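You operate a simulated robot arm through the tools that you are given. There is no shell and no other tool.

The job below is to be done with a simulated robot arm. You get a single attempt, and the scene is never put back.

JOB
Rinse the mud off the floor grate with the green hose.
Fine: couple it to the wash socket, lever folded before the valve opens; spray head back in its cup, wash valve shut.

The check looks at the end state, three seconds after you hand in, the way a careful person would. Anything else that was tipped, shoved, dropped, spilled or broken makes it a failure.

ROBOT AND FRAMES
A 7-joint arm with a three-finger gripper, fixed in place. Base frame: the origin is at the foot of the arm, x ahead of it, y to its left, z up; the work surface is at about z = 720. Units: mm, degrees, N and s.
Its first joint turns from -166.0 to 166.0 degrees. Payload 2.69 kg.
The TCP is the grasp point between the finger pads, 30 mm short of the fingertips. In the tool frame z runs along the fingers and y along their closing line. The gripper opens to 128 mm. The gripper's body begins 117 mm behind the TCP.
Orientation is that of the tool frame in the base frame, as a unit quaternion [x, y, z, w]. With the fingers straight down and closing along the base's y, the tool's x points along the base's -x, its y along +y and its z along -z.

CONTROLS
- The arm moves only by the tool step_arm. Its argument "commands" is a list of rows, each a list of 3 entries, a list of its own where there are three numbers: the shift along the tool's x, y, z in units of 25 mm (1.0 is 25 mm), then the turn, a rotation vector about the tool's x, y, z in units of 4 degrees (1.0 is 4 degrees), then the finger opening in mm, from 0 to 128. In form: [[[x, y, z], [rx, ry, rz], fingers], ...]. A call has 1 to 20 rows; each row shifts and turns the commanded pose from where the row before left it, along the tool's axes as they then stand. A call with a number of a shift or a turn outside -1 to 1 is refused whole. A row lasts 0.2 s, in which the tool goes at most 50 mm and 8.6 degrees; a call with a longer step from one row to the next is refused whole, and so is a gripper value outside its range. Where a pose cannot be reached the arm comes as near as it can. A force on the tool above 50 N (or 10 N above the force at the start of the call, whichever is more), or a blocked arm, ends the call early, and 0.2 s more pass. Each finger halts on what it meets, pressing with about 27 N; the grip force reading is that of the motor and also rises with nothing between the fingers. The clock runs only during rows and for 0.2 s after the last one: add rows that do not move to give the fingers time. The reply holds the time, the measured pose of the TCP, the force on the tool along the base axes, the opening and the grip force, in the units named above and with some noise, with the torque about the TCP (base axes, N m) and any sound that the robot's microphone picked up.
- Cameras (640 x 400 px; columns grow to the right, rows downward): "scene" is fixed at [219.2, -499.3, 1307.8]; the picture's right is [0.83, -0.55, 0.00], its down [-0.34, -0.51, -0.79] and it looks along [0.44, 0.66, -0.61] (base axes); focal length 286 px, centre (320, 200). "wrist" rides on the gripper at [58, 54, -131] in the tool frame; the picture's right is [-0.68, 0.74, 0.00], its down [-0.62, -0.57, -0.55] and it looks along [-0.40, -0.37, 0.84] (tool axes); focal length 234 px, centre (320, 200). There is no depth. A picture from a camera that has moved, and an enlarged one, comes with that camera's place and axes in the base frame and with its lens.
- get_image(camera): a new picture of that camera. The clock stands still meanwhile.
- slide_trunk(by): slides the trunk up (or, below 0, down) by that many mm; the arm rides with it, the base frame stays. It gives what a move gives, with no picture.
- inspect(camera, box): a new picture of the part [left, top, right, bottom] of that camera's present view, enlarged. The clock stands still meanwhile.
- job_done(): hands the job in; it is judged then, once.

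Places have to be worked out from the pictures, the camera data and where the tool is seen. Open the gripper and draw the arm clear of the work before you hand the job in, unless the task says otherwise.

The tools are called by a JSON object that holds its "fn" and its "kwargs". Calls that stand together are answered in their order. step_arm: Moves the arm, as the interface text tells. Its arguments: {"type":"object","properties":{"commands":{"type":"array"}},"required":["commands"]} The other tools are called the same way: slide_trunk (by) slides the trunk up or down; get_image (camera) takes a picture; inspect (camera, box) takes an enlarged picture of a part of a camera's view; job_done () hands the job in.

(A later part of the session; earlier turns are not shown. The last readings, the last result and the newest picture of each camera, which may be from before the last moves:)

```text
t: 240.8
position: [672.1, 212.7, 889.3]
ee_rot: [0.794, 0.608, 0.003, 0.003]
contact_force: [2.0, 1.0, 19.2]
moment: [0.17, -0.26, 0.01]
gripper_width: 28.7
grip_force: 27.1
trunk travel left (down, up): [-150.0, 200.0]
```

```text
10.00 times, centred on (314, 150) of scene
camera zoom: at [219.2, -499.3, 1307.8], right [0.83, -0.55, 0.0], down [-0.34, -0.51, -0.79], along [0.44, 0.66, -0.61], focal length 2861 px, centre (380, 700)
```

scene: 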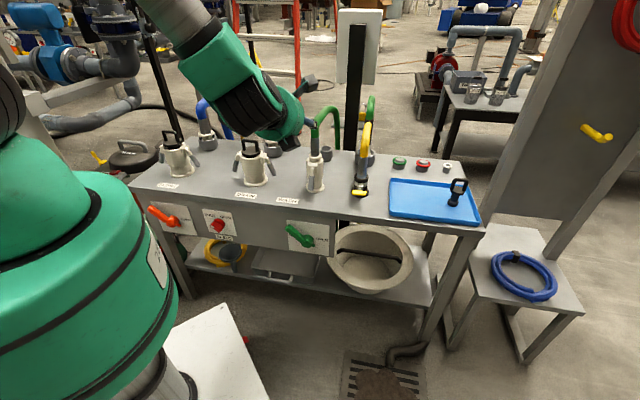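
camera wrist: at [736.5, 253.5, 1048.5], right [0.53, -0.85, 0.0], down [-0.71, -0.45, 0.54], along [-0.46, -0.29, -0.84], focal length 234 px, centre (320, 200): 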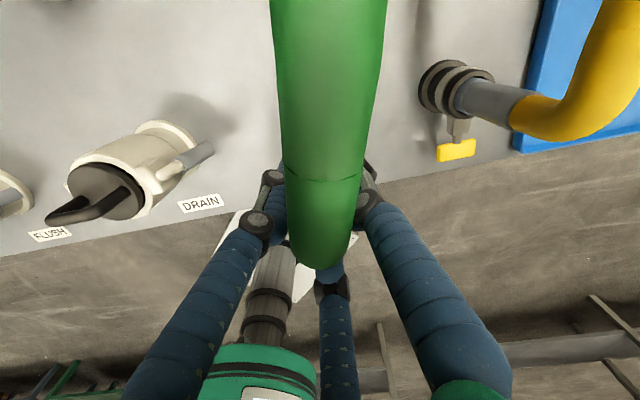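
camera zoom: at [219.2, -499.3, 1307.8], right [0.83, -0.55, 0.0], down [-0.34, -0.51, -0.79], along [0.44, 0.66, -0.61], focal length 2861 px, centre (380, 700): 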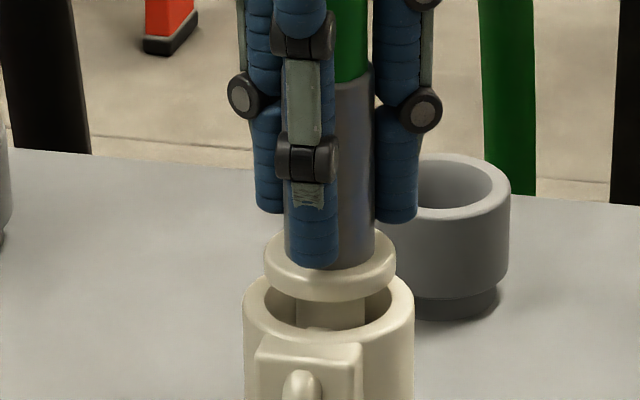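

Pressed home with the lever folded. I release slowly, rise, and check its resting pose.

{"fn": "step_arm", "kwargs": {"commands": [[[0, 0, -0.05], [0, 0, 0], 30], [[0, 0, 0], [0, 0, 0], 36], [[0, 0, 0], [0, 0, 0], 46], [[0, 0, 0], [0, 0, 0], 60], [[0, 0, 0], [0, 0, 0], 80], [[0, 0, 0], [0, 0, 0], 105], [[0, 0, 0], [0, 0, 0], 128], [[0, 0, -0.8], [0, 0, 0], 128], [[0, 0, -1], [0, 0, 0], 128], [[0, 0, -1], [0, 0, 0], 128], [[0, 0, -1], [0, 0, 0], 128], [[0, 0, -1], [0, 0, 0], 128], [[0, 0, -1], [0, 0, 0], 128], [[-0.87, -0.5, -0.4], [0, 0, 0], 128], [[-0.87, -0.5, 0], [0, 0, 0], 128], [[-0.87, -0.5, 0], [0, 0, 0], 128], [[-0.87, -0.5, 0], [0, 0, 0], 128], [[0, 0, 0], [0, 0, 0], 128]]}}

{"fn": "inspect", "kwargs": {"camera": "scene", "box": [290, 120, 340, 190]}}

{"fn": "inspect", "kwargs": {"camera": "scene", "box": [300, 130, 328, 170]}}

```text
t: 244.6
position: [597.7, 142.1, 1045.5]
ee_rot: [0.794, 0.608, 0.003, 0.001]
contact_force: [-1.1, 0.1, 0.6]
moment: [0.03, -0.05, 0.03]
gripper_width: 128.0
grip_force: 0.1
trunk travel left (down, up): [-150.0, 200.0]
```

```text
5.71 times, centred on (315, 155) of scene
camera zoom: at [219.2, -499.3, 1307.8], right [0.83, -0.55, 0.0], down [-0.34, -0.51, -0.79], along [0.44, 0.66, -0.61], focal length 1635 px, centre (349, 457)
```

zoom: 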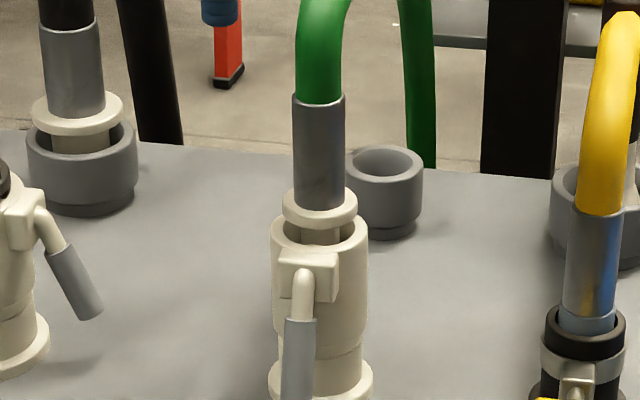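

```text
10.00 times, centred on (314, 150) of scene
camera zoom: at [219.2, -499.3, 1307.8], right [0.83, -0.55, 0.0], down [-0.34, -0.51, -0.79], along [0.44, 0.66, -0.61], focal length 2861 px, centre (380, 700)
```

zoom: 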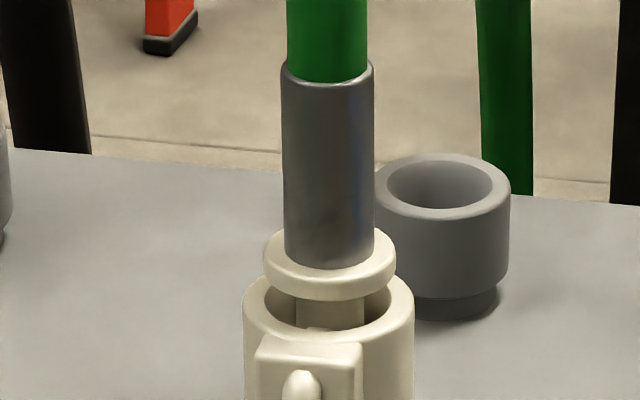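

The plug stands upright on its seat with the lever folded. Measured flange height (~791) agrees with the seal height (~793), so I take it as coupled. Next I inspect the spray head: reorient to a frontal view and move right.

{"fn": "step_arm", "kwargs": {"commands": [[[0, 0, -0.8], [0, 0, 1], 128], [[0, 0, -0.8], [0, 0, 1], 128], [[0, 0, 0], [0, 0, 1], 128], [[0, 0, 0], [0, 0, 1], 128], [[0, 0, 0], [0, 0, 1], 128], [[0, 0, 0], [0, 0, 1], 128], [[0, 0, 0], [0, 0, 1], 128], [[0, 0, 0], [0, 1, 0.5], 128], [[0, 0, 0], [0, 1, 0], 128], [[0, 0, 0], [0, 1, 0], 128], [[0, 0, 0], [0, 1, 0], 128], [[0, 0, 0], [0, 1, 0], 128], [[0, 0, 0], [0, 1, 0], 128], [[0, 1, 0], [0, 1, 0], 128], [[0, 1, 0], [0, 1, 0], 128], [[0, 1, 0], [0, 1, 0], 128], [[0, 1, 0], [0, 1, 0], 128], [[0, 1, 0], [0, 1, 0], 128], [[0, 1, 0], [0, 1, 0], 128], [[0, 1, 0], [0, 0, 0], 128]]}}

{"fn": "get_image", "kwargs": {"camera": "wrist"}}

{"fn": "inspect", "kwargs": {"camera": "wrist", "box": [300, 40, 460, 170]}}

```text
t: 248.8
position: [723.5, 14.8, 1084.5]
ee_rot: [0.843, 0.349, 0.379, -0.154]
contact_force: [-0.1, 0.2, -0.2]
moment: [0.0, -0.01, 0.0]
gripper_width: 128.2
grip_force: 0.0
trunk travel left (down, up): [-150.0, 200.0]
```

```text
taken
camera wrist: at [719.6, -64.1, 1217.4], right [0.2, -0.84, -0.5], down [-0.98, -0.18, -0.1], along [-0.01, 0.51, -0.86], focal length 234 px, centre (320, 200)
```

wrist: 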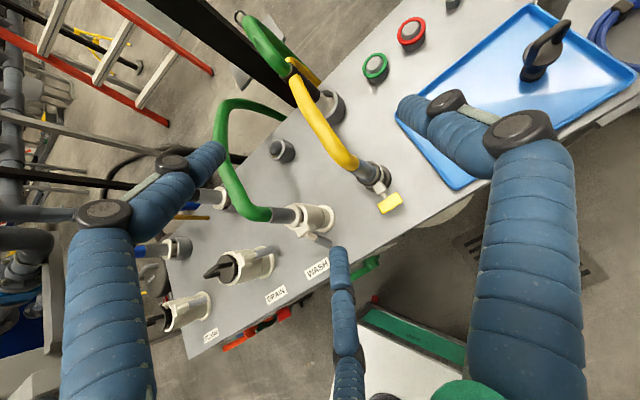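

```text
3.08 times, centred on (380, 105) of wrist
camera zoom: at [719.6, -64.1, 1217.4], right [0.2, -0.84, -0.5], down [-0.98, -0.18, -0.1], along [-0.01, 0.51, -0.86], focal length 720 px, centre (135, 492)
```

zoom: 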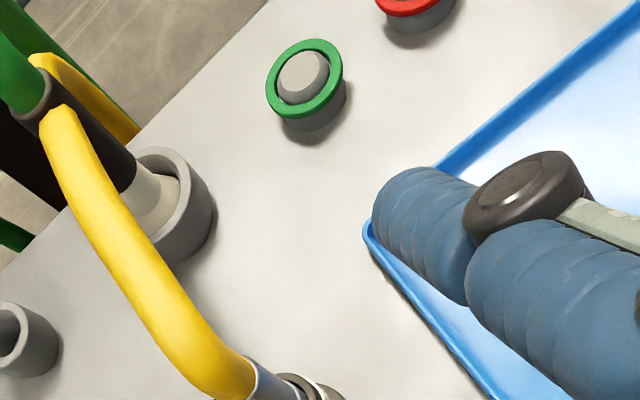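

The yellow hose passes right at the spray head's sleeve, as drawn. I move closer on the right side to study the spray head, its cup and how to grasp it.

{"fn": "step_arm", "kwargs": {"commands": [[[0, 1, 0.3], [0, 1, 0], 128], [[0, 1, 0.3], [0, 1, 0], 128], [[0, 1, 0.3], [0, 1, 0], 128], [[0, 1, 0.3], [0, 1, 0], 128], [[-0.5, 0.5, 0.5], [0, 1, 0], 128], [[-0.5, 0, 0.5], [0, 0, 0], 128], [[-0.5, 0, 0.5], [0, 0, 0], 128], [[0, 0, 0], [0, 0, 0], 128]]}}

{"fn": "get_image", "kwargs": {"camera": "wrist"}}

{"fn": "inspect", "kwargs": {"camera": "wrist", "box": [220, 60, 380, 200]}}

```text
t: 250.6
position: [833.5, -32.2, 1017.9]
ee_rot: [0.765, 0.317, 0.519, -0.212]
contact_force: [0.3, -0.5, 0.5]
moment: [-0.01, -0.03, 0.0]
gripper_width: 128.2
grip_force: 0.1
trunk travel left (down, up): [-150.0, 200.0]
```

```text
taken
camera wrist: at [800.5, -140.7, 1122.0], right [0.34, -0.7, -0.62], down [-0.92, -0.12, -0.37], along [0.18, 0.7, -0.69], focal length 234 px, centre (320, 200)
```

wrist: 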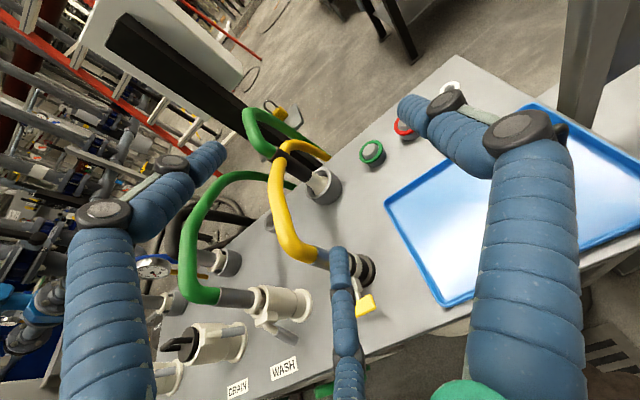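

```text
2.86 times, centred on (300, 130) of wrist
camera zoom: at [800.5, -140.7, 1122.0], right [0.34, -0.7, -0.62], down [-0.92, -0.12, -0.37], along [0.18, 0.7, -0.69], focal length 669 px, centre (377, 400)
```

zoom: 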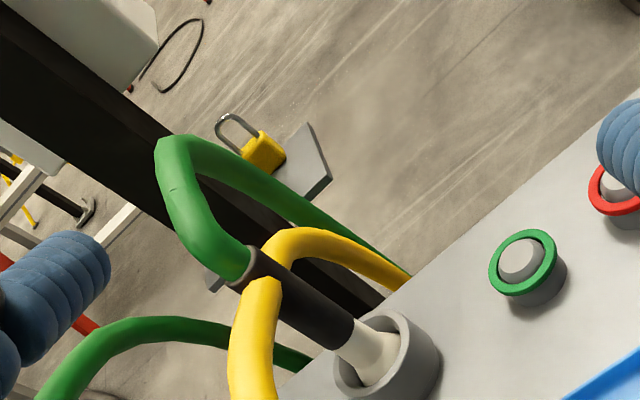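

The spray head is a cream cone with a black sleeve, no trigger visible. The wording implies: valve opened with the head in its cup, then rinse, head back, valve shut. Next I go to the green WASH valve: hub ≈(s 479, t 333, z 591), handle tip up-left at (t 260, z 640). I withdraw to the front with closed fingers first.

{"fn": "step_arm", "kwargs": {"commands": [[[0, 0, -1], [0, -1, 0], 90], [[0, 0, -1], [0, -1, 0], 50], [[0, 0, -1], [0, -1, 0], 10], [[0, 0, -1], [0, -1, 0], 0], [[0, -1, -1], [0, -0.5, 0], 0], [[0, -1, -1], [0, 0, 0], 0], [[0, -1, 0], [0, 0, 0], 0], [[0, -1, 0], [0, 0, 0], 0], [[0, -1, 0], [0, 0, 0], 0], [[0, -1, 0], [0, 0, 0], 0], [[0, -1, 0], [0, 0, 0], 0], [[0, -1, 0], [0, 0, 0], 0], [[0, -1, 0], [0, 0, 0], 0], [[0, -1, 0], [0, 0, 0], 0], [[0, -1, 0], [0, 0, 0], 0], [[0, -1, 0], [0, 0, 0], 0], [[0, -1, 0], [0, 0, 0], 0], [[0, -1, 0], [0, 0, 0], 0], [[0, 0, 0], [0, 0, 0], 0]]}}

{"fn": "get_image", "kwargs": {"camera": "wrist"}}

```text
t: 254.6
position: [498.3, 126.5, 1096.1]
ee_rot: [0.837, 0.346, 0.394, -0.159]
contact_force: [-0.7, 0.5, 0.0]
moment: [-0.01, -0.01, -0.03]
gripper_width: 2.3
grip_force: 27.2
trunk travel left (down, up): [-150.0, 200.0]
```

```text
taken
camera wrist: at [490.7, 44.1, 1226.3], right [0.21, -0.83, -0.52], down [-0.98, -0.17, -0.13], along [0.01, 0.53, -0.85], focal length 234 px, centre (320, 200)
```

wrist: 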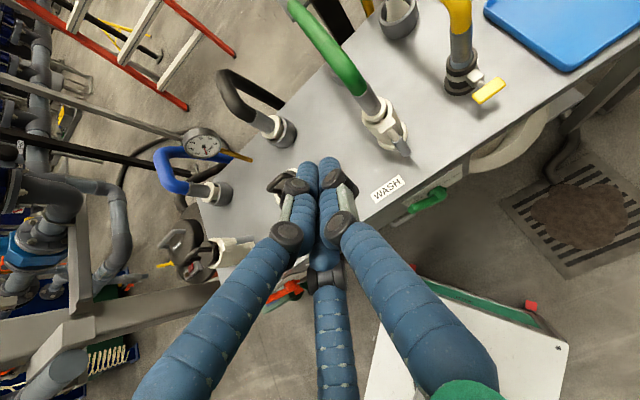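

I descend in front of the bench to the valve's height, keeping clear of the bench edge.

{"fn": "step_arm", "kwargs": {"commands": [[[-0.955, -0.03, 0.725], [0, 0, 0], 0], [[-0.955, -0.03, 0.725], [0, 0, 0], 0], [[-0.955, -0.03, 0.725], [0, 0, 0], 0], [[-0.955, -0.03, 0.725], [0, 0, 0], 0], [[-0.955, -0.03, 0.725], [0, 0, 0], 0], [[-0.955, -0.03, 0.725], [0, 0, 0], 0], [[-0.955, -0.03, 0.725], [0, 0, 0], 0], [[-0.955, -0.03, 0.725], [0, 0, 0], 0], [[-0.955, -0.03, 0.725], [0, 0, 0], 0], [[-0.955, -0.03, 0.725], [0, 0, 0], 0], [[0, 0, 0], [0, 0, 0], 0]]}}

{"fn": "get_image", "kwargs": {"camera": "wrist"}}

{"fn": "get_image", "kwargs": {"camera": "scene"}}

```text
t: 257.0
position: [484.6, 126.0, 795.1]
ee_rot: [0.837, 0.347, 0.392, -0.16]
contact_force: [-0.3, 0.4, 0.0]
moment: [0.02, 0.03, 0.01]
gripper_width: 2.5
grip_force: 27.1
trunk travel left (down, up): [-150.0, 200.0]
```

```text
taken
camera wrist: at [476.2, 43.6, 924.3], right [0.21, -0.83, -0.52], down [-0.98, -0.18, -0.13], along [0.01, 0.53, -0.85], focal length 234 px, centre (320, 200)
```

wrist: 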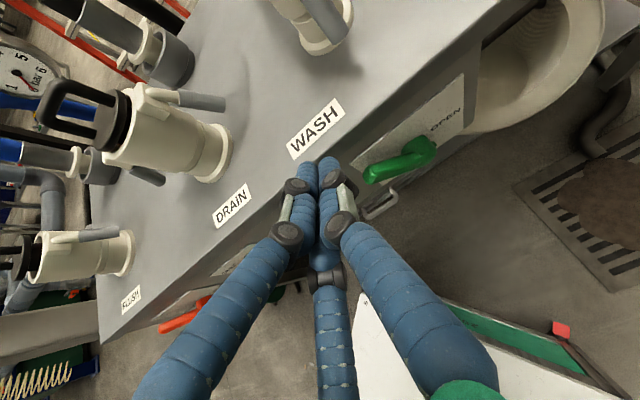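

```text
taken
```

scene: 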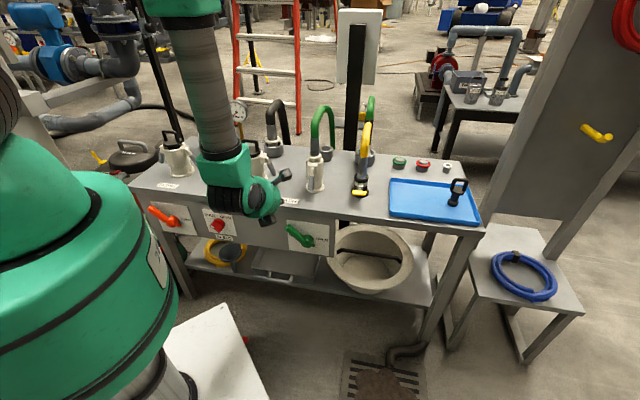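

Clear. I descend the remaining ~178 mm.

{"fn": "step_arm", "kwargs": {"commands": [[[-0.955, -0.03, 0.725], [0, 0, 0], 0], [[-0.955, -0.03, 0.725], [0, 0, 0], 0], [[-0.955, -0.03, 0.725], [0, 0, 0], 0], [[-0.955, -0.03, 0.725], [0, 0, 0], 0], [[-0.955, 0, 0.725], [0, 0, 0], 0], [[-0.955, 0, 0.725], [0, 0, 0], 0], [[0, 0, 0], [0, 0, 0], 0]]}}

{"fn": "get_image", "kwargs": {"camera": "wrist"}}

{"fn": "inspect", "kwargs": {"camera": "scene", "box": [180, 130, 340, 270]}}

```text
t: 258.6
position: [474.4, 117.3, 618.0]
ee_rot: [0.836, 0.347, 0.393, -0.16]
contact_force: [0.0, 0.4, -0.3]
moment: [0.02, 0.0, 0.01]
gripper_width: 2.1
grip_force: 26.2
trunk travel left (down, up): [-150.0, 200.0]
```

```text
taken
camera wrist: at [467.2, 35.3, 748.3], right [0.21, -0.83, -0.52], down [-0.98, -0.17, -0.13], along [0.01, 0.53, -0.85], focal length 234 px, centre (320, 200)
```

wrist: 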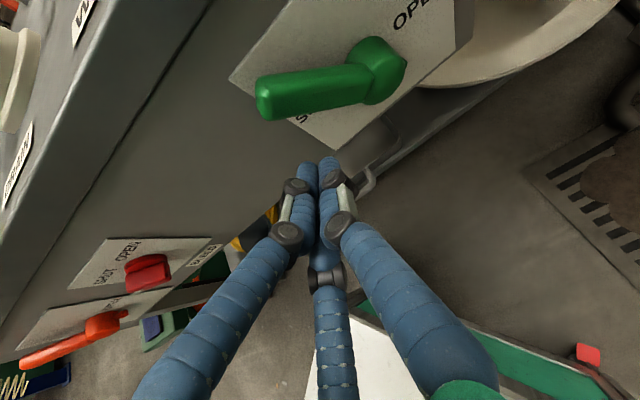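

```text
2.86 times, centred on (260, 200) of scene
camera zoom: at [219.2, -499.3, 1307.8], right [0.83, -0.55, 0.0], down [-0.34, -0.51, -0.79], along [0.44, 0.66, -0.61], focal length 818 px, centre (491, 200)
```

zoom: 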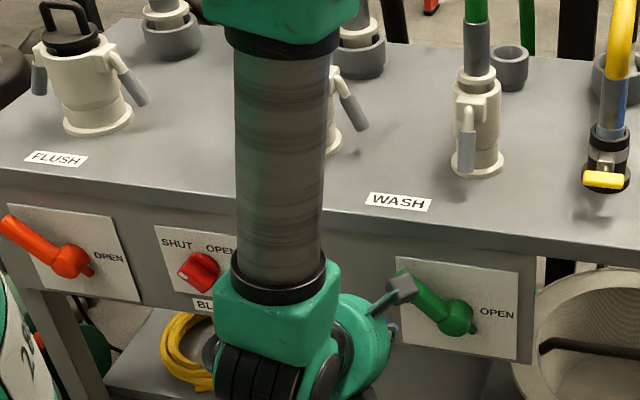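

The valve is seen clearly: handle up-left over SHUT, hub below-right. My fingertips are just below-left of the handle. I move in so the closed fingertips pass beneath the handle near its tip.

{"fn": "step_arm", "kwargs": {"commands": [[[0.24, -0.08, 0.41], [0, 0, 0], 0], [[0.24, -0.08, 0.41], [0, 0, 0], 0], [[0.24, 0, 0.41], [0, 0, 0], 0], [[0.23, 0, 0.4], [0, 0, 0], 0], [[0, 0, 0], [0, 0, 0], 0]]}}

{"fn": "get_image", "kwargs": {"camera": "wrist"}}

{"fn": "inspect", "kwargs": {"camera": "scene", "box": [240, 190, 340, 260]}}

```text
t: 259.8
position: [504.0, 152.5, 608.8]
ee_rot: [0.837, 0.346, 0.393, -0.16]
contact_force: [0.4, -0.4, -0.1]
moment: [0.0, -0.02, 0.02]
gripper_width: 2.2
grip_force: 26.9
trunk travel left (down, up): [-150.0, 200.0]
```

```text
taken
camera wrist: at [495.6, 70.7, 739.0], right [0.21, -0.83, -0.52], down [-0.98, -0.17, -0.12], along [0.01, 0.53, -0.85], focal length 234 px, centre (320, 200)
```

wrist: 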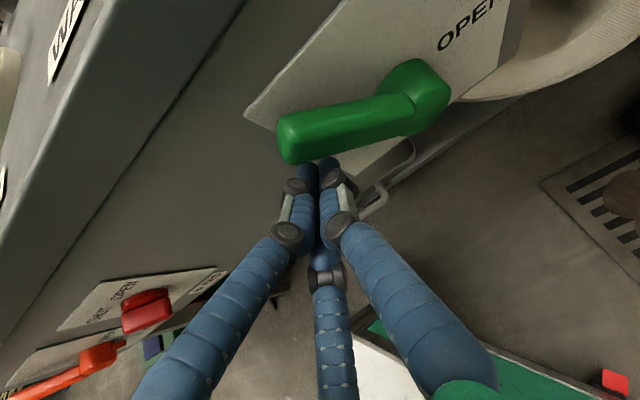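

```text
5.71 times, centred on (290, 225) of scene
camera zoom: at [219.2, -499.3, 1307.8], right [0.83, -0.55, 0.0], down [-0.34, -0.51, -0.79], along [0.44, 0.66, -0.61], focal length 1635 px, centre (491, 57)
```

zoom: 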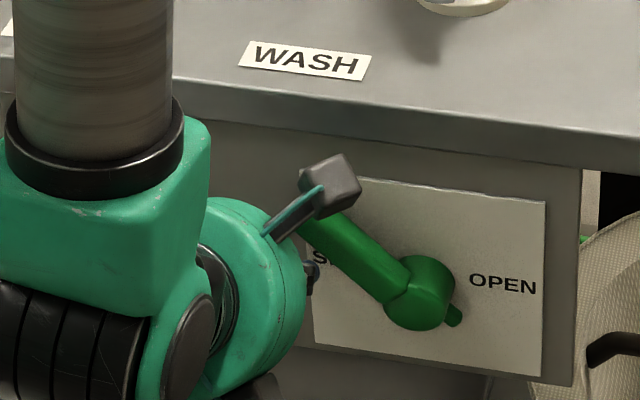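

Fingertips are under the handle's end. I push it clockwise (up and over to the right), first part of the arc, then check.

{"fn": "step_arm", "kwargs": {"commands": [[[0.253, 0.2, -0.212], [0, 0, 0], 0], [[0.253, 0.2, -0.212], [0, 0, 0], 0], [[0.352, 0.17, -0.296], [0, 0, 0], 0], [[0.352, 0.17, -0.296], [0, 0, 0], 0], [[0.306, 0.34, -0.257], [0, 0, 0], 0], [[0.306, 0.34, -0.257], [0, 0, 0], 0]]}}

{"fn": "get_image", "kwargs": {"camera": "wrist"}}

{"fn": "get_image", "kwargs": {"camera": "scene"}}

```text
t: 261.2
position: [528.6, 127.2, 667.5]
ee_rot: [0.837, 0.347, 0.393, -0.16]
contact_force: [-0.1, -0.4, -0.5]
moment: [0.0, -0.01, -0.01]
gripper_width: 2.3
grip_force: 27.1
trunk travel left (down, up): [-150.0, 200.0]
```

```text
taken
camera wrist: at [521.6, 45.2, 797.3], right [0.21, -0.83, -0.52], down [-0.98, -0.17, -0.13], along [0.01, 0.53, -0.85], focal length 234 px, centre (320, 200)
```

wrist: 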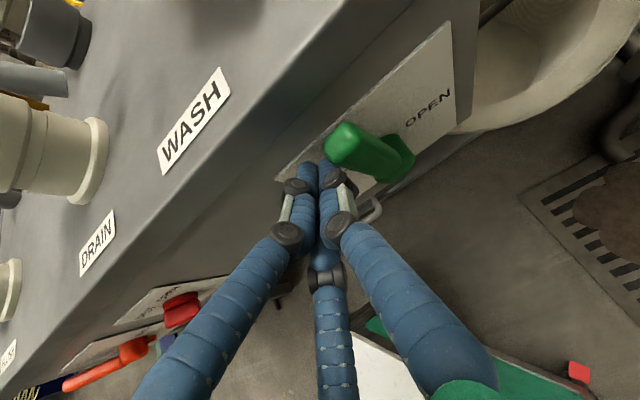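

```text
taken
```

scene: 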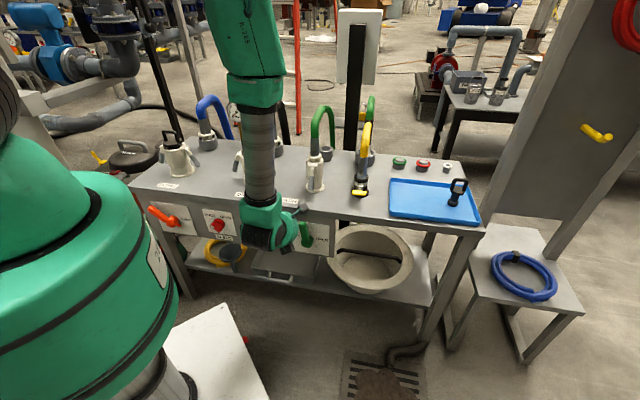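

The handle turns easily and nothing is leaking so far. I continue the arc in steps.

{"fn": "step_arm", "kwargs": {"commands": [[[0.19, 0.41, -0.16], [0, 0, 0], 0], [[0.19, 0.41, -0.16], [0, 0, 0], 0], [[0.085, 0.57, -0.07], [0, 0, 0], 0], [[0.085, 0.57, -0.07], [0, 0, 0], 0]]}}

{"fn": "inspect", "kwargs": {"camera": "scene", "box": [260, 80, 480, 260]}}

{"fn": "get_image", "kwargs": {"camera": "wrist"}}

```text
t: 262.2
position: [560.6, 95.2, 685.7]
ee_rot: [0.837, 0.347, 0.393, -0.16]
contact_force: [0.5, -0.1, 0.1]
moment: [-0.04, 0.01, -0.03]
gripper_width: 2.1
grip_force: 27.3
trunk travel left (down, up): [-150.0, 200.0]
```

```text
2.22 times, centred on (370, 170) of scene
camera zoom: at [219.2, -499.3, 1307.8], right [0.83, -0.55, 0.0], down [-0.34, -0.51, -0.79], along [0.44, 0.66, -0.61], focal length 636 px, centre (209, 267)
```

zoom: 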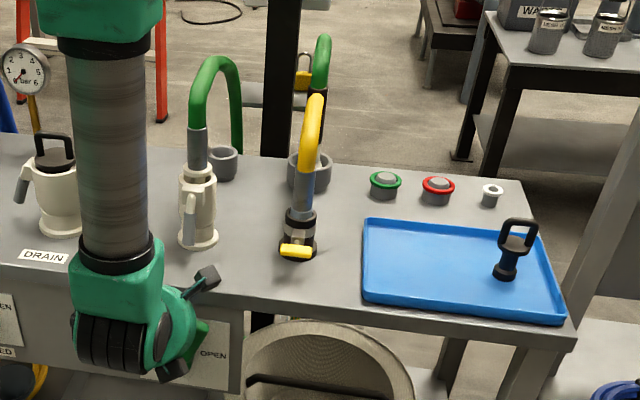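

```text
taken
camera wrist: at [554.8, 13.5, 815.5], right [0.21, -0.83, -0.52], down [-0.98, -0.17, -0.12], along [0.01, 0.53, -0.85], focal length 234 px, centre (320, 200)
```

wrist: 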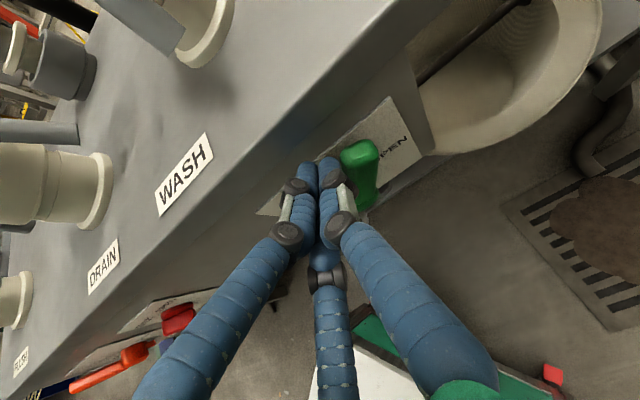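

No visible water or leak. I continue to OPEN.

{"fn": "step_arm", "kwargs": {"commands": [[[-0.077, 0.52, 0.064], [0, 0, 0], 0], [[-0.077, 0.52, 0.064], [0, 0, 0], 0], [[-0.12, 0.32, 0.1], [0, 0, 0], 0], [[-0.12, 0.32, 0.1], [0, 0, 0], 0]]}}

{"fn": "inspect", "kwargs": {"camera": "scene", "box": [260, 80, 480, 260]}}

{"fn": "get_image", "kwargs": {"camera": "wrist"}}

```text
t: 263.2
position: [586.9, 71.8, 677.4]
ee_rot: [0.833, 0.35, 0.395, -0.164]
contact_force: [-15.9, 6.5, 26.0]
moment: [0.23, -0.33, 0.09]
gripper_width: 2.1
grip_force: 27.0
trunk travel left (down, up): [-150.0, 200.0]
stopped in row 4: the force on the tool passed its limit at 62 N (the readings are from after the stop); the commanded pose is now the measured one
```

```text
2.22 times, centred on (370, 170) of scene
camera zoom: at [219.2, -499.3, 1307.8], right [0.83, -0.55, 0.0], down [-0.34, -0.51, -0.79], along [0.44, 0.66, -0.61], focal length 636 px, centre (209, 267)
```

zoom: 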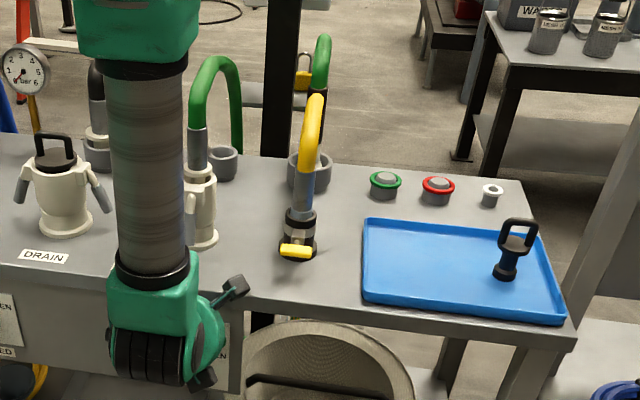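

```text
taken
camera wrist: at [580.4, -11.0, 806.2], right [0.22, -0.82, -0.52], down [-0.97, -0.18, -0.13], along [0.01, 0.54, -0.84], focal length 234 px, centre (320, 200)
```

wrist: 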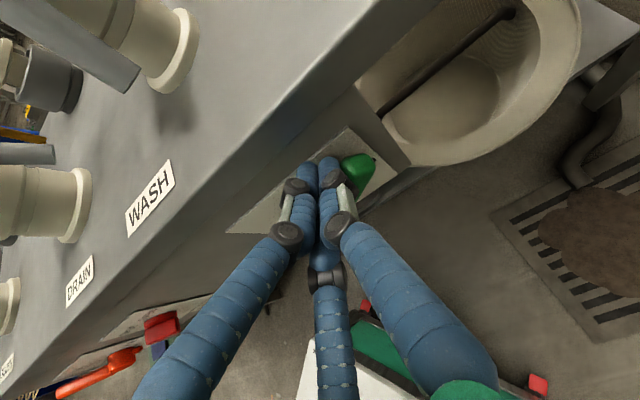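

A firm stop at the OPEN end. I back off to see the handle and check for any leak.

{"fn": "step_arm", "kwargs": {"commands": [[[0, -0.5, 0], [0, 0, 0], 0], [[0, -0.5, -0.8], [0, 0, 0], 0], [[0, -0.5, -1], [0, 0, 0], 0], [[0, -1, -1], [0, 0, 0], 0], [[0, -1, 0], [0, 0, 0], 0], [[0, 0, 0], [0, 0, 0], 0]]}}

{"fn": "inspect", "kwargs": {"camera": "wrist", "box": [320, 60, 500, 200]}}

{"fn": "inspect", "kwargs": {"camera": "scene", "box": [260, 190, 340, 260]}}

{"fn": "inspect", "kwargs": {"camera": "scene", "box": [290, 100, 400, 200]}}

```text
t: 264.6
position: [487.2, 91.2, 720.7]
ee_rot: [0.835, 0.349, 0.394, -0.163]
contact_force: [-0.3, 0.4, -0.7]
moment: [-0.04, -0.01, 0.02]
gripper_width: 2.3
grip_force: 26.8
trunk travel left (down, up): [-150.0, 200.0]
```

```text
2.86 times, centred on (410, 130) of wrist
camera zoom: at [481.2, 9.5, 850.3], right [0.22, -0.82, -0.52], down [-0.97, -0.18, -0.13], along [0.01, 0.54, -0.84], focal length 669 px, centre (63, 400)
```

zoom: 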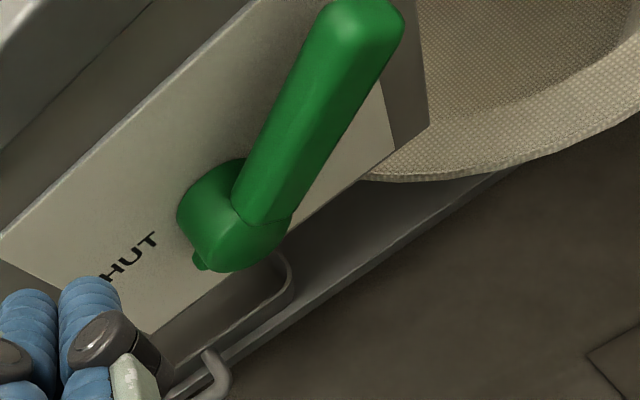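

```text
5.71 times, centred on (300, 225) of scene
camera zoom: at [219.2, -499.3, 1307.8], right [0.83, -0.55, 0.0], down [-0.34, -0.51, -0.79], along [0.44, 0.66, -0.61], focal length 1635 px, centre (434, 57)
```

zoom: 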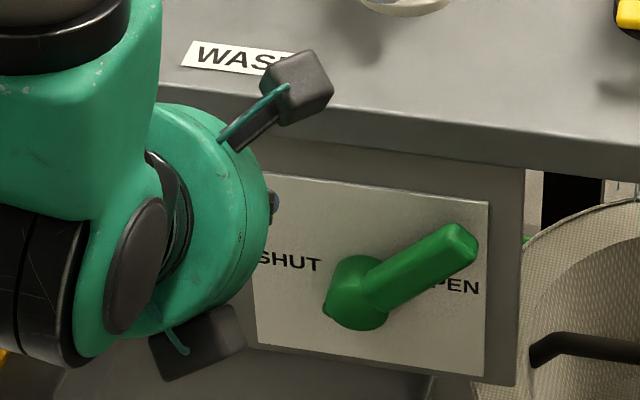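

```text
4.00 times, centred on (345, 150) of scene
camera zoom: at [219.2, -499.3, 1307.8], right [0.83, -0.55, 0.0], down [-0.34, -0.51, -0.79], along [0.44, 0.66, -0.61], focal length 1144 px, centre (220, 400)
```

zoom: 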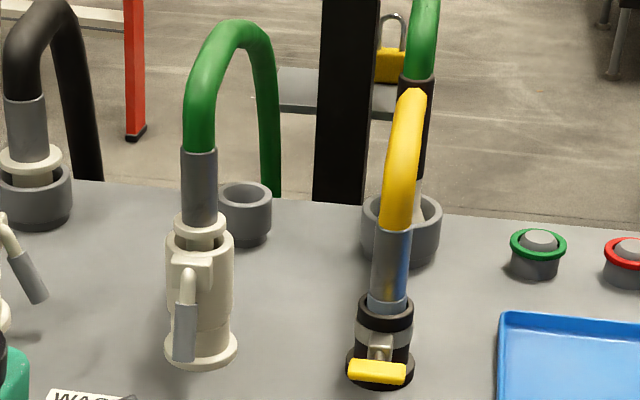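

Valve is OPEN, and nothing leaks: the coupling holds and no water shows. Now the spray head. I rise, move right and approach steeply from the front so the fingers straddle both the sleeve and the yellow hose.

{"fn": "step_arm", "kwargs": {"commands": [[[0.945, 0, -0.793], [0, 0, 0], 0], [[0.945, 0, -0.793], [0, 0, 0], 0], [[0.945, 0, -0.793], [0, 0, 0], 0], [[0.945, 0, -0.793], [0, 0, 0], 0], [[0.945, 0, -0.793], [0, 0, 0], 0], [[0.945, 0, -0.793], [0, 0, 0], 0], [[0.945, 0, -0.793], [0, 0, 0], 0], [[0.945, 0, -0.793], [0, 0, 0], 0], [[0.945, 0, -0.793], [0, 0, 0], 0], [[0.945, 0, -0.793], [0, 0, 0], 30], [[0.945, 0, -0.793], [0, 0, 0], 60], [[0.945, 0, -0.793], [0, 0, 0], 90], [[0, 1, 0], [0, -1, 0], 128], [[0, 1, 0], [0, -1, 0], 128], [[0, 1, 0], [0, -1, 0], 128], [[0, 1, 0], [0, -1, 0], 128], [[0, 1, 0], [0, -1, 0], 128], [[0, 1, 0], [0, -1, 0], 128], [[0, 1, 0], [0, -0.25, 0], 128], [[0, 0.9, 0], [0, 0, 0], 128]]}}

{"fn": "get_image", "kwargs": {"camera": "scene"}}

```text
t: 268.8
position: [626.6, -47.5, 1092.0]
ee_rot: [0.9, 0.376, 0.203, -0.084]
contact_force: [0.5, 0.6, 0.3]
moment: [0.0, 0.0, 0.0]
gripper_width: 127.8
grip_force: 0.1
trunk travel left (down, up): [-150.0, 200.0]
```

```text
taken
```

scene: 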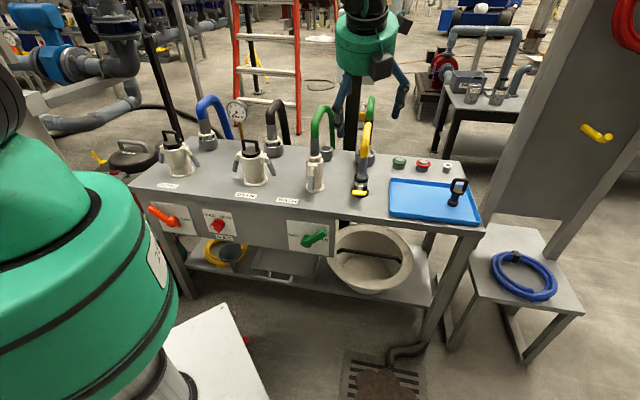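

{"fn": "step_arm", "kwargs": {"commands": [[[0.973, 0, 0.463], [0, 0, 0], 128], [[0.973, 0, 0.463], [0, 0, 0], 128], [[0.973, 0, 0.463], [0, 0, 0], 128], [[0.973, 0, 0.463], [0, 0, 0], 128], [[0.973, 0, 0.463], [0, 0, 0], 128], [[0.973, 0, 0.463], [0, 0, 0], 128], [[0.973, 0, 0.463], [0, 0, 0], 128], [[0.973, 0, 0.463], [0, 0, 0], 128], [[0.973, 0, 0.463], [0, 0, 0], 128], [[0.973, 0, 0.463], [0, 0, 0], 128], [[0.973, 0, 0.463], [0, 0, 0], 128], [[0.973, 0, 0.463], [0, 0, 0], 128], [[0, 0, 0], [0, 0, 0], 128]]}}

{"fn": "get_image", "kwargs": {"camera": "wrist"}}

{"fn": "inspect", "kwargs": {"camera": "wrist", "box": [240, 80, 420, 230]}}

```text
t: 271.6
position: [852.1, 184.1, 1089.7]
ee_rot: [0.9, 0.376, 0.203, -0.084]
contact_force: [0.3, -0.1, -1.2]
moment: [-0.03, 0.02, -0.01]
gripper_width: 128.0
grip_force: 0.0
trunk travel left (down, up): [-150.0, 200.0]
```

```text
taken
camera wrist: at [888.0, 143.8, 1233.8], right [0.09, -0.95, -0.29], down [-0.96, -0.17, 0.23], along [-0.27, 0.26, -0.93], focal length 234 px, centre (320, 200)
```

wrist: 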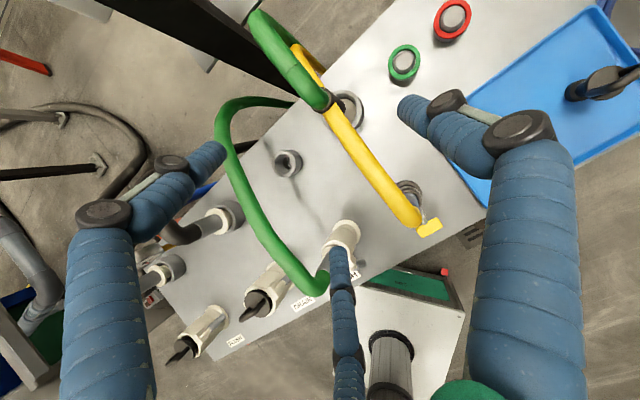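

```text
2.67 times, centred on (330, 155) of wrist
camera zoom: at [888.0, 143.8, 1233.8], right [0.09, -0.95, -0.29], down [-0.96, -0.17, 0.23], along [-0.27, 0.26, -0.93], focal length 624 px, centre (293, 320)
```

zoom: 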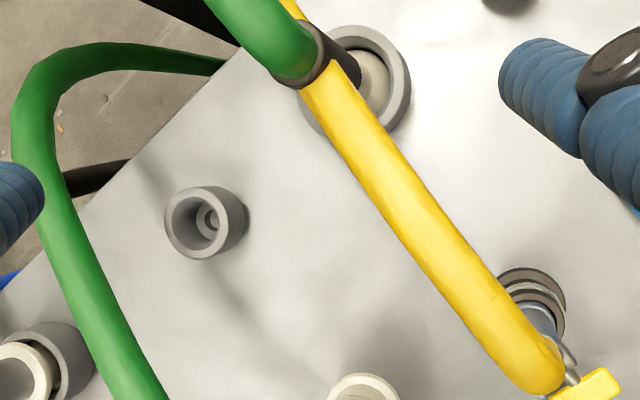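

The view is excellent: sleeve axis ≈(936,244.5), with the yellow hose running straight into it along the same line (t≈489). I line up laterally and descend 160 mm along the tool axis.

{"fn": "step_arm", "kwargs": {"commands": [[[-0.1, 0.37, 0.5], [0, 0, 0], 128], [[-0.1, 0, 0.98], [0, 0, 0], 128], [[-0.1, 0, 0.98], [0, 0, 0], 128], [[-0.1, 0, 0.98], [0, 0, 0], 128], [[-0.1, 0, 0.98], [0, 0, 0], 128], [[-0.1, 0, 0.98], [0, 0, 0], 128], [[-0.1, 0, 0.98], [0, 0, 0], 128], [[0, 0, 0], [0, 0, 0], 128]]}}

{"fn": "get_image", "kwargs": {"camera": "wrist"}}

{"fn": "inspect", "kwargs": {"camera": "scene", "box": [320, 60, 410, 200]}}

```text
t: 273.4
position: [896.3, 215.3, 937.7]
ee_rot: [0.9, 0.377, 0.204, -0.084]
contact_force: [0.6, 0.4, 0.4]
moment: [0.0, 0.02, 0.03]
gripper_width: 128.0
grip_force: 0.1
trunk travel left (down, up): [-150.0, 200.0]
```

```text
taken
camera wrist: at [933.2, 174.6, 1081.6], right [0.09, -0.95, -0.29], down [-0.96, -0.17, 0.23], along [-0.27, 0.26, -0.93], focal length 234 px, centre (320, 200)
```

wrist: 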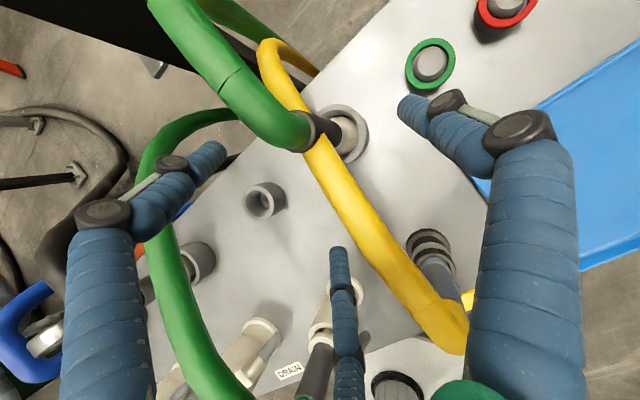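

```text
2.86 times, centred on (365, 130) of scene
camera zoom: at [219.2, -499.3, 1307.8], right [0.83, -0.55, 0.0], down [-0.34, -0.51, -0.79], along [0.44, 0.66, -0.61], focal length 818 px, centre (191, 400)
```

zoom: 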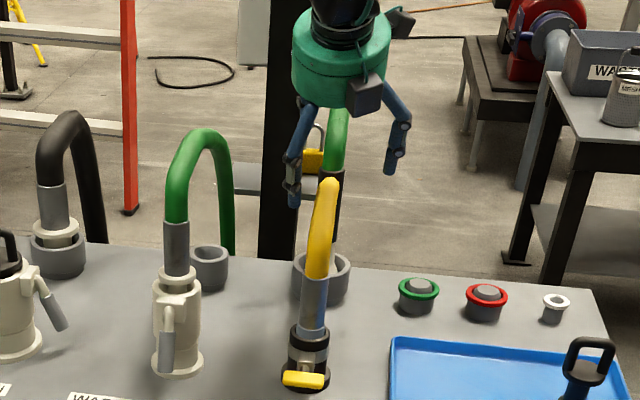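

The sleeve and yellow hose lie between the fingers as planned. I descend another 60 mm, then look.

{"fn": "step_arm", "kwargs": {"commands": [[[-0.02, 0, 0.8], [0, 0, 0], 128], [[-0.02, 0, 0.8], [0, 0, 0], 128], [[-0.02, 0, 0.8], [0, 0, 0], 128], [[0, 0, 0], [0, 0, 0], 128]]}}

{"fn": "get_image", "kwargs": {"camera": "wrist"}}

{"fn": "inspect", "kwargs": {"camera": "scene", "box": [330, 70, 400, 170]}}

```text
t: 274.4
position: [913.3, 230.7, 883.9]
ee_rot: [0.9, 0.376, 0.203, -0.084]
contact_force: [0.4, -0.2, -0.8]
moment: [0.03, 0.03, -0.01]
gripper_width: 128.3
grip_force: 0.0
trunk travel left (down, up): [-150.0, 200.0]
```

```text
taken
camera wrist: at [949.2, 190.6, 1028.8], right [0.09, -0.95, -0.29], down [-0.96, -0.17, 0.23], along [-0.27, 0.26, -0.93], focal length 234 px, centre (320, 200)
```

wrist: 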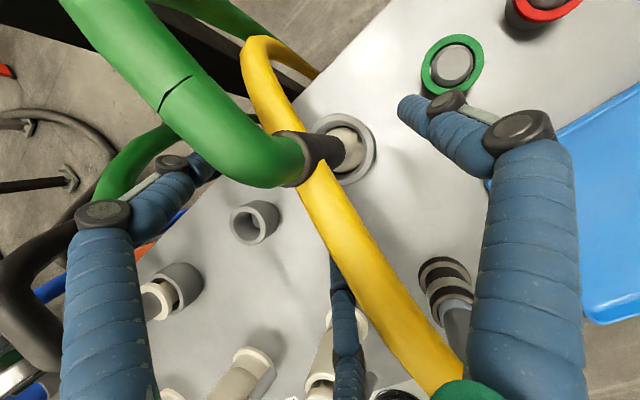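

```text
4.00 times, centred on (365, 120) of scene
camera zoom: at [219.2, -499.3, 1307.8], right [0.83, -0.55, 0.0], down [-0.34, -0.51, -0.79], along [0.44, 0.66, -0.61], focal length 1144 px, centre (140, 520)
```

zoom: 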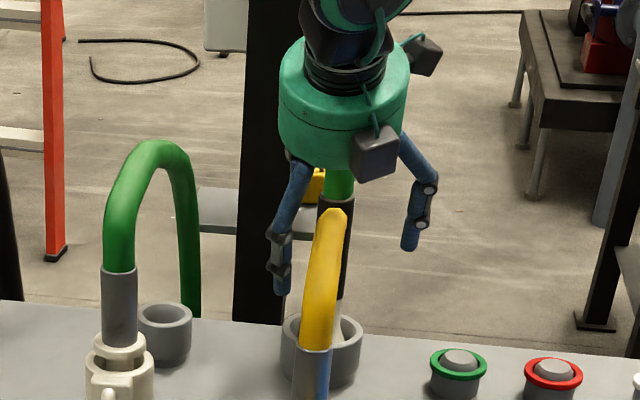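

As I descend at this tilt the palm would press the yellow arch (its top is at z≈955 near s=713). A steeper pose clears it. I rise 40 mm, tilt to 80° and then come down again, gripping a bit higher on the sleeve.

{"fn": "step_arm", "kwargs": {"commands": [[[0.34, 0, -0.72], [0, 0, 0], 128], [[0.34, 0, -0.72], [0, 0, 0], 128], [[0, 0, 0], [0, -1, 0], 128], [[0, 0, 0], [0, -1, 0], 128], [[0, 0, 0], [0, -1, 0], 128], [[0, 0, 0], [0, -0.9, 0], 128], [[0.18, 0, 0.6], [0, 0, 0], 128], [[0.17, 0, 0.6], [0, 0, 0], 128], [[0, 0, 0], [0, 0, 0], 128]]}}

{"fn": "get_image", "kwargs": {"camera": "wrist"}}

{"fn": "inspect", "kwargs": {"camera": "scene", "box": [330, 70, 400, 170]}}

```text
t: 276.4
position: [926.1, 241.3, 895.9]
ee_rot: [0.92, 0.383, 0.079, -0.033]
contact_force: [0.8, 0.2, -0.4]
moment: [0.03, 0.02, -0.01]
gripper_width: 127.8
grip_force: 0.0
trunk travel left (down, up): [-150.0, 200.0]
```

```text
taken
camera wrist: at [988.7, 228.0, 1036.1], right [0.06, -0.99, -0.11], down [-0.9, -0.1, 0.43], along [-0.44, 0.08, -0.89], focal length 234 px, centre (320, 200)
```

wrist: 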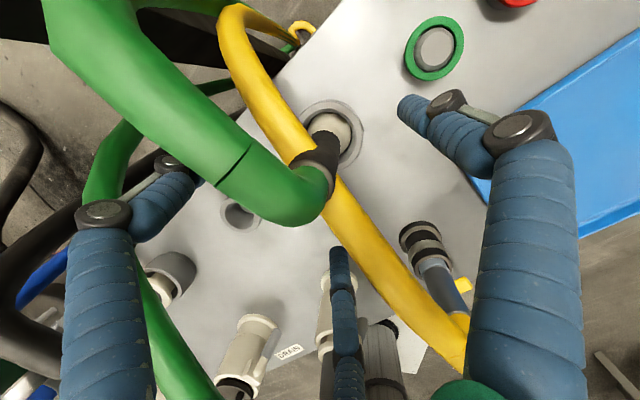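

```text
4.00 times, centred on (365, 120) of scene
camera zoom: at [219.2, -499.3, 1307.8], right [0.83, -0.55, 0.0], down [-0.34, -0.51, -0.79], along [0.44, 0.66, -0.61], focal length 1144 px, centre (140, 520)
```

zoom: 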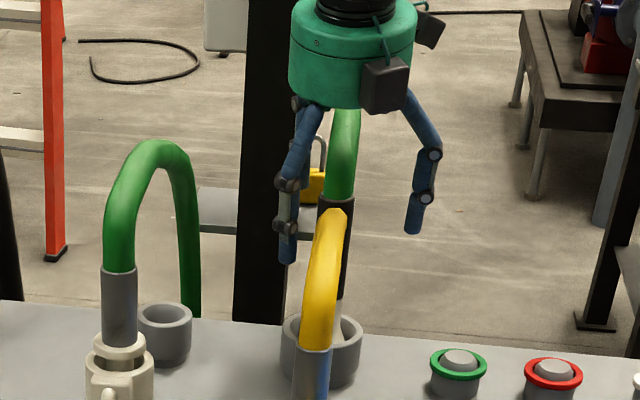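

The sleeve is centred under the hand. I lower 46 mm and close gradually.

{"fn": "step_arm", "kwargs": {"commands": [[[-0.04, -0.1, 0.6], [0, 0, 0], 128], [[-0.04, 0, 0.6], [0, 0, 0], 128], [[-0.02, 0, 0.64], [0, 0, 0], 128], [[0, 0, 0], [0, 0, 0], 128]]}}

{"fn": "get_image", "kwargs": {"camera": "wrist"}}

{"fn": "inspect", "kwargs": {"camera": "scene", "box": [330, 80, 400, 180]}}

```text
t: 277.4
position: [928.0, 246.3, 847.1]
ee_rot: [0.919, 0.384, 0.08, -0.032]
contact_force: [0.1, -1.0, -0.2]
moment: [0.01, -0.02, -0.02]
gripper_width: 128.0
grip_force: 0.0
trunk travel left (down, up): [-150.0, 200.0]
```

```text
taken
camera wrist: at [990.6, 234.0, 987.3], right [0.06, -0.99, -0.11], down [-0.9, -0.1, 0.43], along [-0.44, 0.08, -0.89], focal length 234 px, centre (320, 200)
```

wrist: 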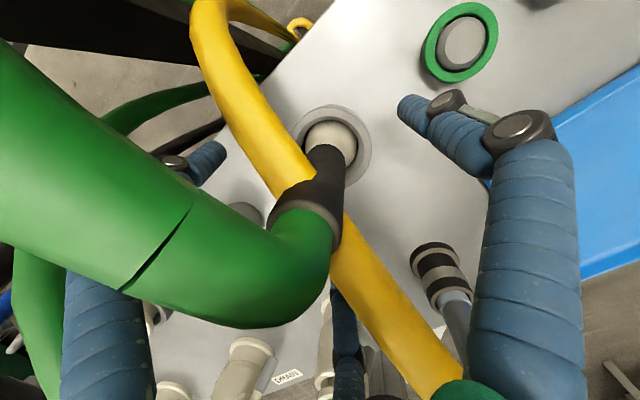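

```text
4.00 times, centred on (365, 130) of scene
camera zoom: at [219.2, -499.3, 1307.8], right [0.83, -0.55, 0.0], down [-0.34, -0.51, -0.79], along [0.44, 0.66, -0.61], focal length 1144 px, centre (140, 480)
```

zoom: 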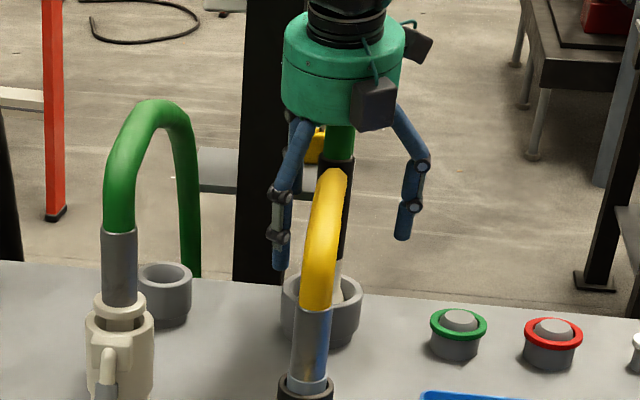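

Aligned over the sleeve. I close gradually on it.

{"fn": "step_arm", "kwargs": {"commands": [[[0, 0, 0], [0, 0, 0], 105], [[0, 0, 0], [0, 0, 0], 85], [[0, 0, 0], [0, 0, 0], 70], [[0, 0, 0], [0, 0, 0], 58], [[0, 0, 0], [0, 0, 0], 48], [[0, 0, 0], [0, 0, 0], 40], [[0, 0, 0], [0, 0, 0], 32], [[0, 0, 0], [0, 0, 0], 24], [[0, 0, 0], [0, 0, 0], 16], [[0, 0, 0], [0, 0, 0], 16]]}}

{"fn": "get_image", "kwargs": {"camera": "wrist"}}

{"fn": "get_image", "kwargs": {"camera": "scene"}}

```text
t: 279.6
position: [929.0, 244.5, 848.3]
ee_rot: [0.92, 0.383, 0.08, -0.032]
contact_force: [13.6, -14.7, 0.3]
moment: [-1.66, -1.54, 0.15]
gripper_width: 38.3
grip_force: 27.2
trunk travel left (down, up): [-150.0, 200.0]
```

```text
taken
camera wrist: at [991.4, 233.0, 988.1], right [0.06, -0.99, -0.11], down [-0.9, -0.1, 0.43], along [-0.44, 0.08, -0.89], focal length 234 px, centre (320, 200)
```

wrist: 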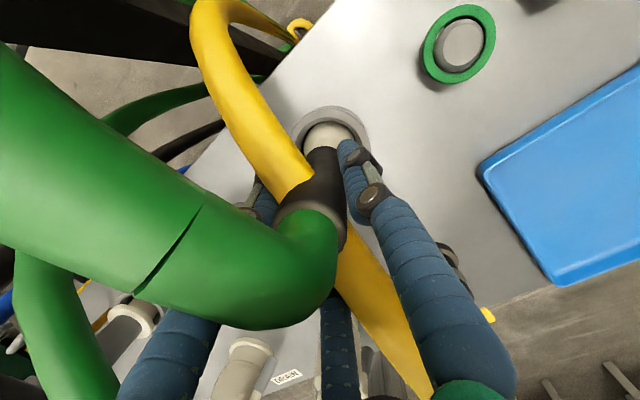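

```text
taken
```

scene: 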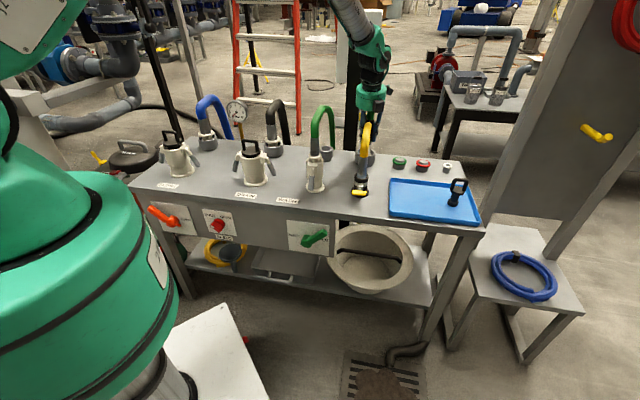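

Gripped at 38 mm with a 20 N side load to the right; I comply a few mm that way.

{"fn": "step_arm", "kwargs": {"commands": [[[0, 0.1, 0], [0, 0, 0], 16], [[0, 0.1, 0], [0, 0, 0], 16], [[0, 0, 0], [0, 0, 0], 16]]}}

{"fn": "inspect", "kwargs": {"camera": "scene", "box": [340, 90, 400, 180]}}

```text
t: 280.4
position: [929.8, 243.6, 848.5]
ee_rot: [0.919, 0.385, 0.079, -0.032]
contact_force: [2.6, 1.8, 1.4]
moment: [0.02, -0.44, 0.07]
gripper_width: 36.7
grip_force: 26.9
trunk travel left (down, up): [-150.0, 200.0]
```

```text
4.44 times, centred on (370, 135) of scene
camera zoom: at [219.2, -499.3, 1307.8], right [0.83, -0.55, 0.0], down [-0.34, -0.51, -0.79], along [0.44, 0.66, -0.61], focal length 1272 px, centre (98, 489)
```

zoom: 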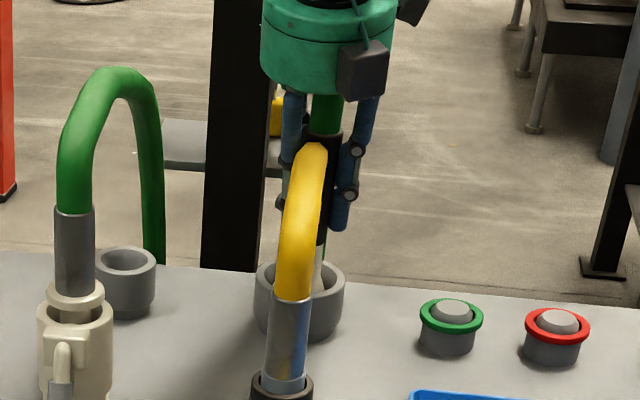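

Relaxed. I lift straight up 30 mm and check the grip.

{"fn": "step_arm", "kwargs": {"commands": [[[0.07, 0, -0.4], [0, 0, 0], 12], [[0.07, 0, -0.4], [0, 0, 0], 12], [[0.07, 0, -0.4], [0, 0, 0], 12], [[0, 0, 0], [0, 0, 0], 12]]}}

{"fn": "inspect", "kwargs": {"camera": "scene", "box": [340, 80, 400, 170]}}

{"fn": "get_image", "kwargs": {"camera": "wrist"}}

```text
t: 281.4
position: [930.0, 242.9, 877.9]
ee_rot: [0.92, 0.383, 0.08, -0.033]
contact_force: [0.7, -6.5, -4.6]
moment: [-0.77, -0.11, 0.02]
gripper_width: 36.5
grip_force: 27.1
trunk travel left (down, up): [-150.0, 200.0]
```

```text
4.44 times, centred on (370, 125) of scene
camera zoom: at [219.2, -499.3, 1307.8], right [0.83, -0.55, 0.0], down [-0.34, -0.51, -0.79], along [0.44, 0.66, -0.61], focal length 1272 px, centre (98, 533)
```

zoom: 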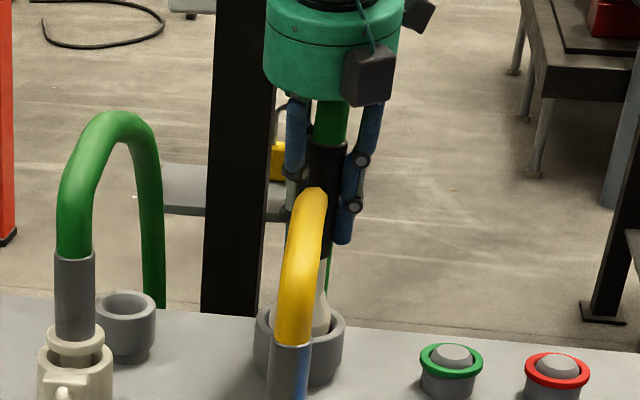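

```text
taken
camera wrist: at [993.3, 230.4, 1017.2], right [0.06, -0.99, -0.11], down [-0.9, -0.1, 0.43], along [-0.44, 0.08, -0.89], focal length 234 px, centre (320, 200)
```

wrist: 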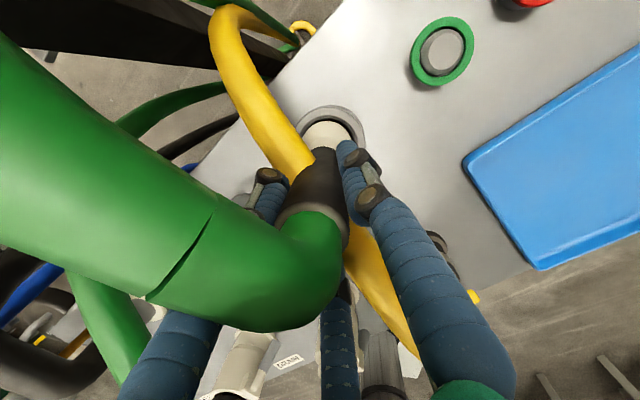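

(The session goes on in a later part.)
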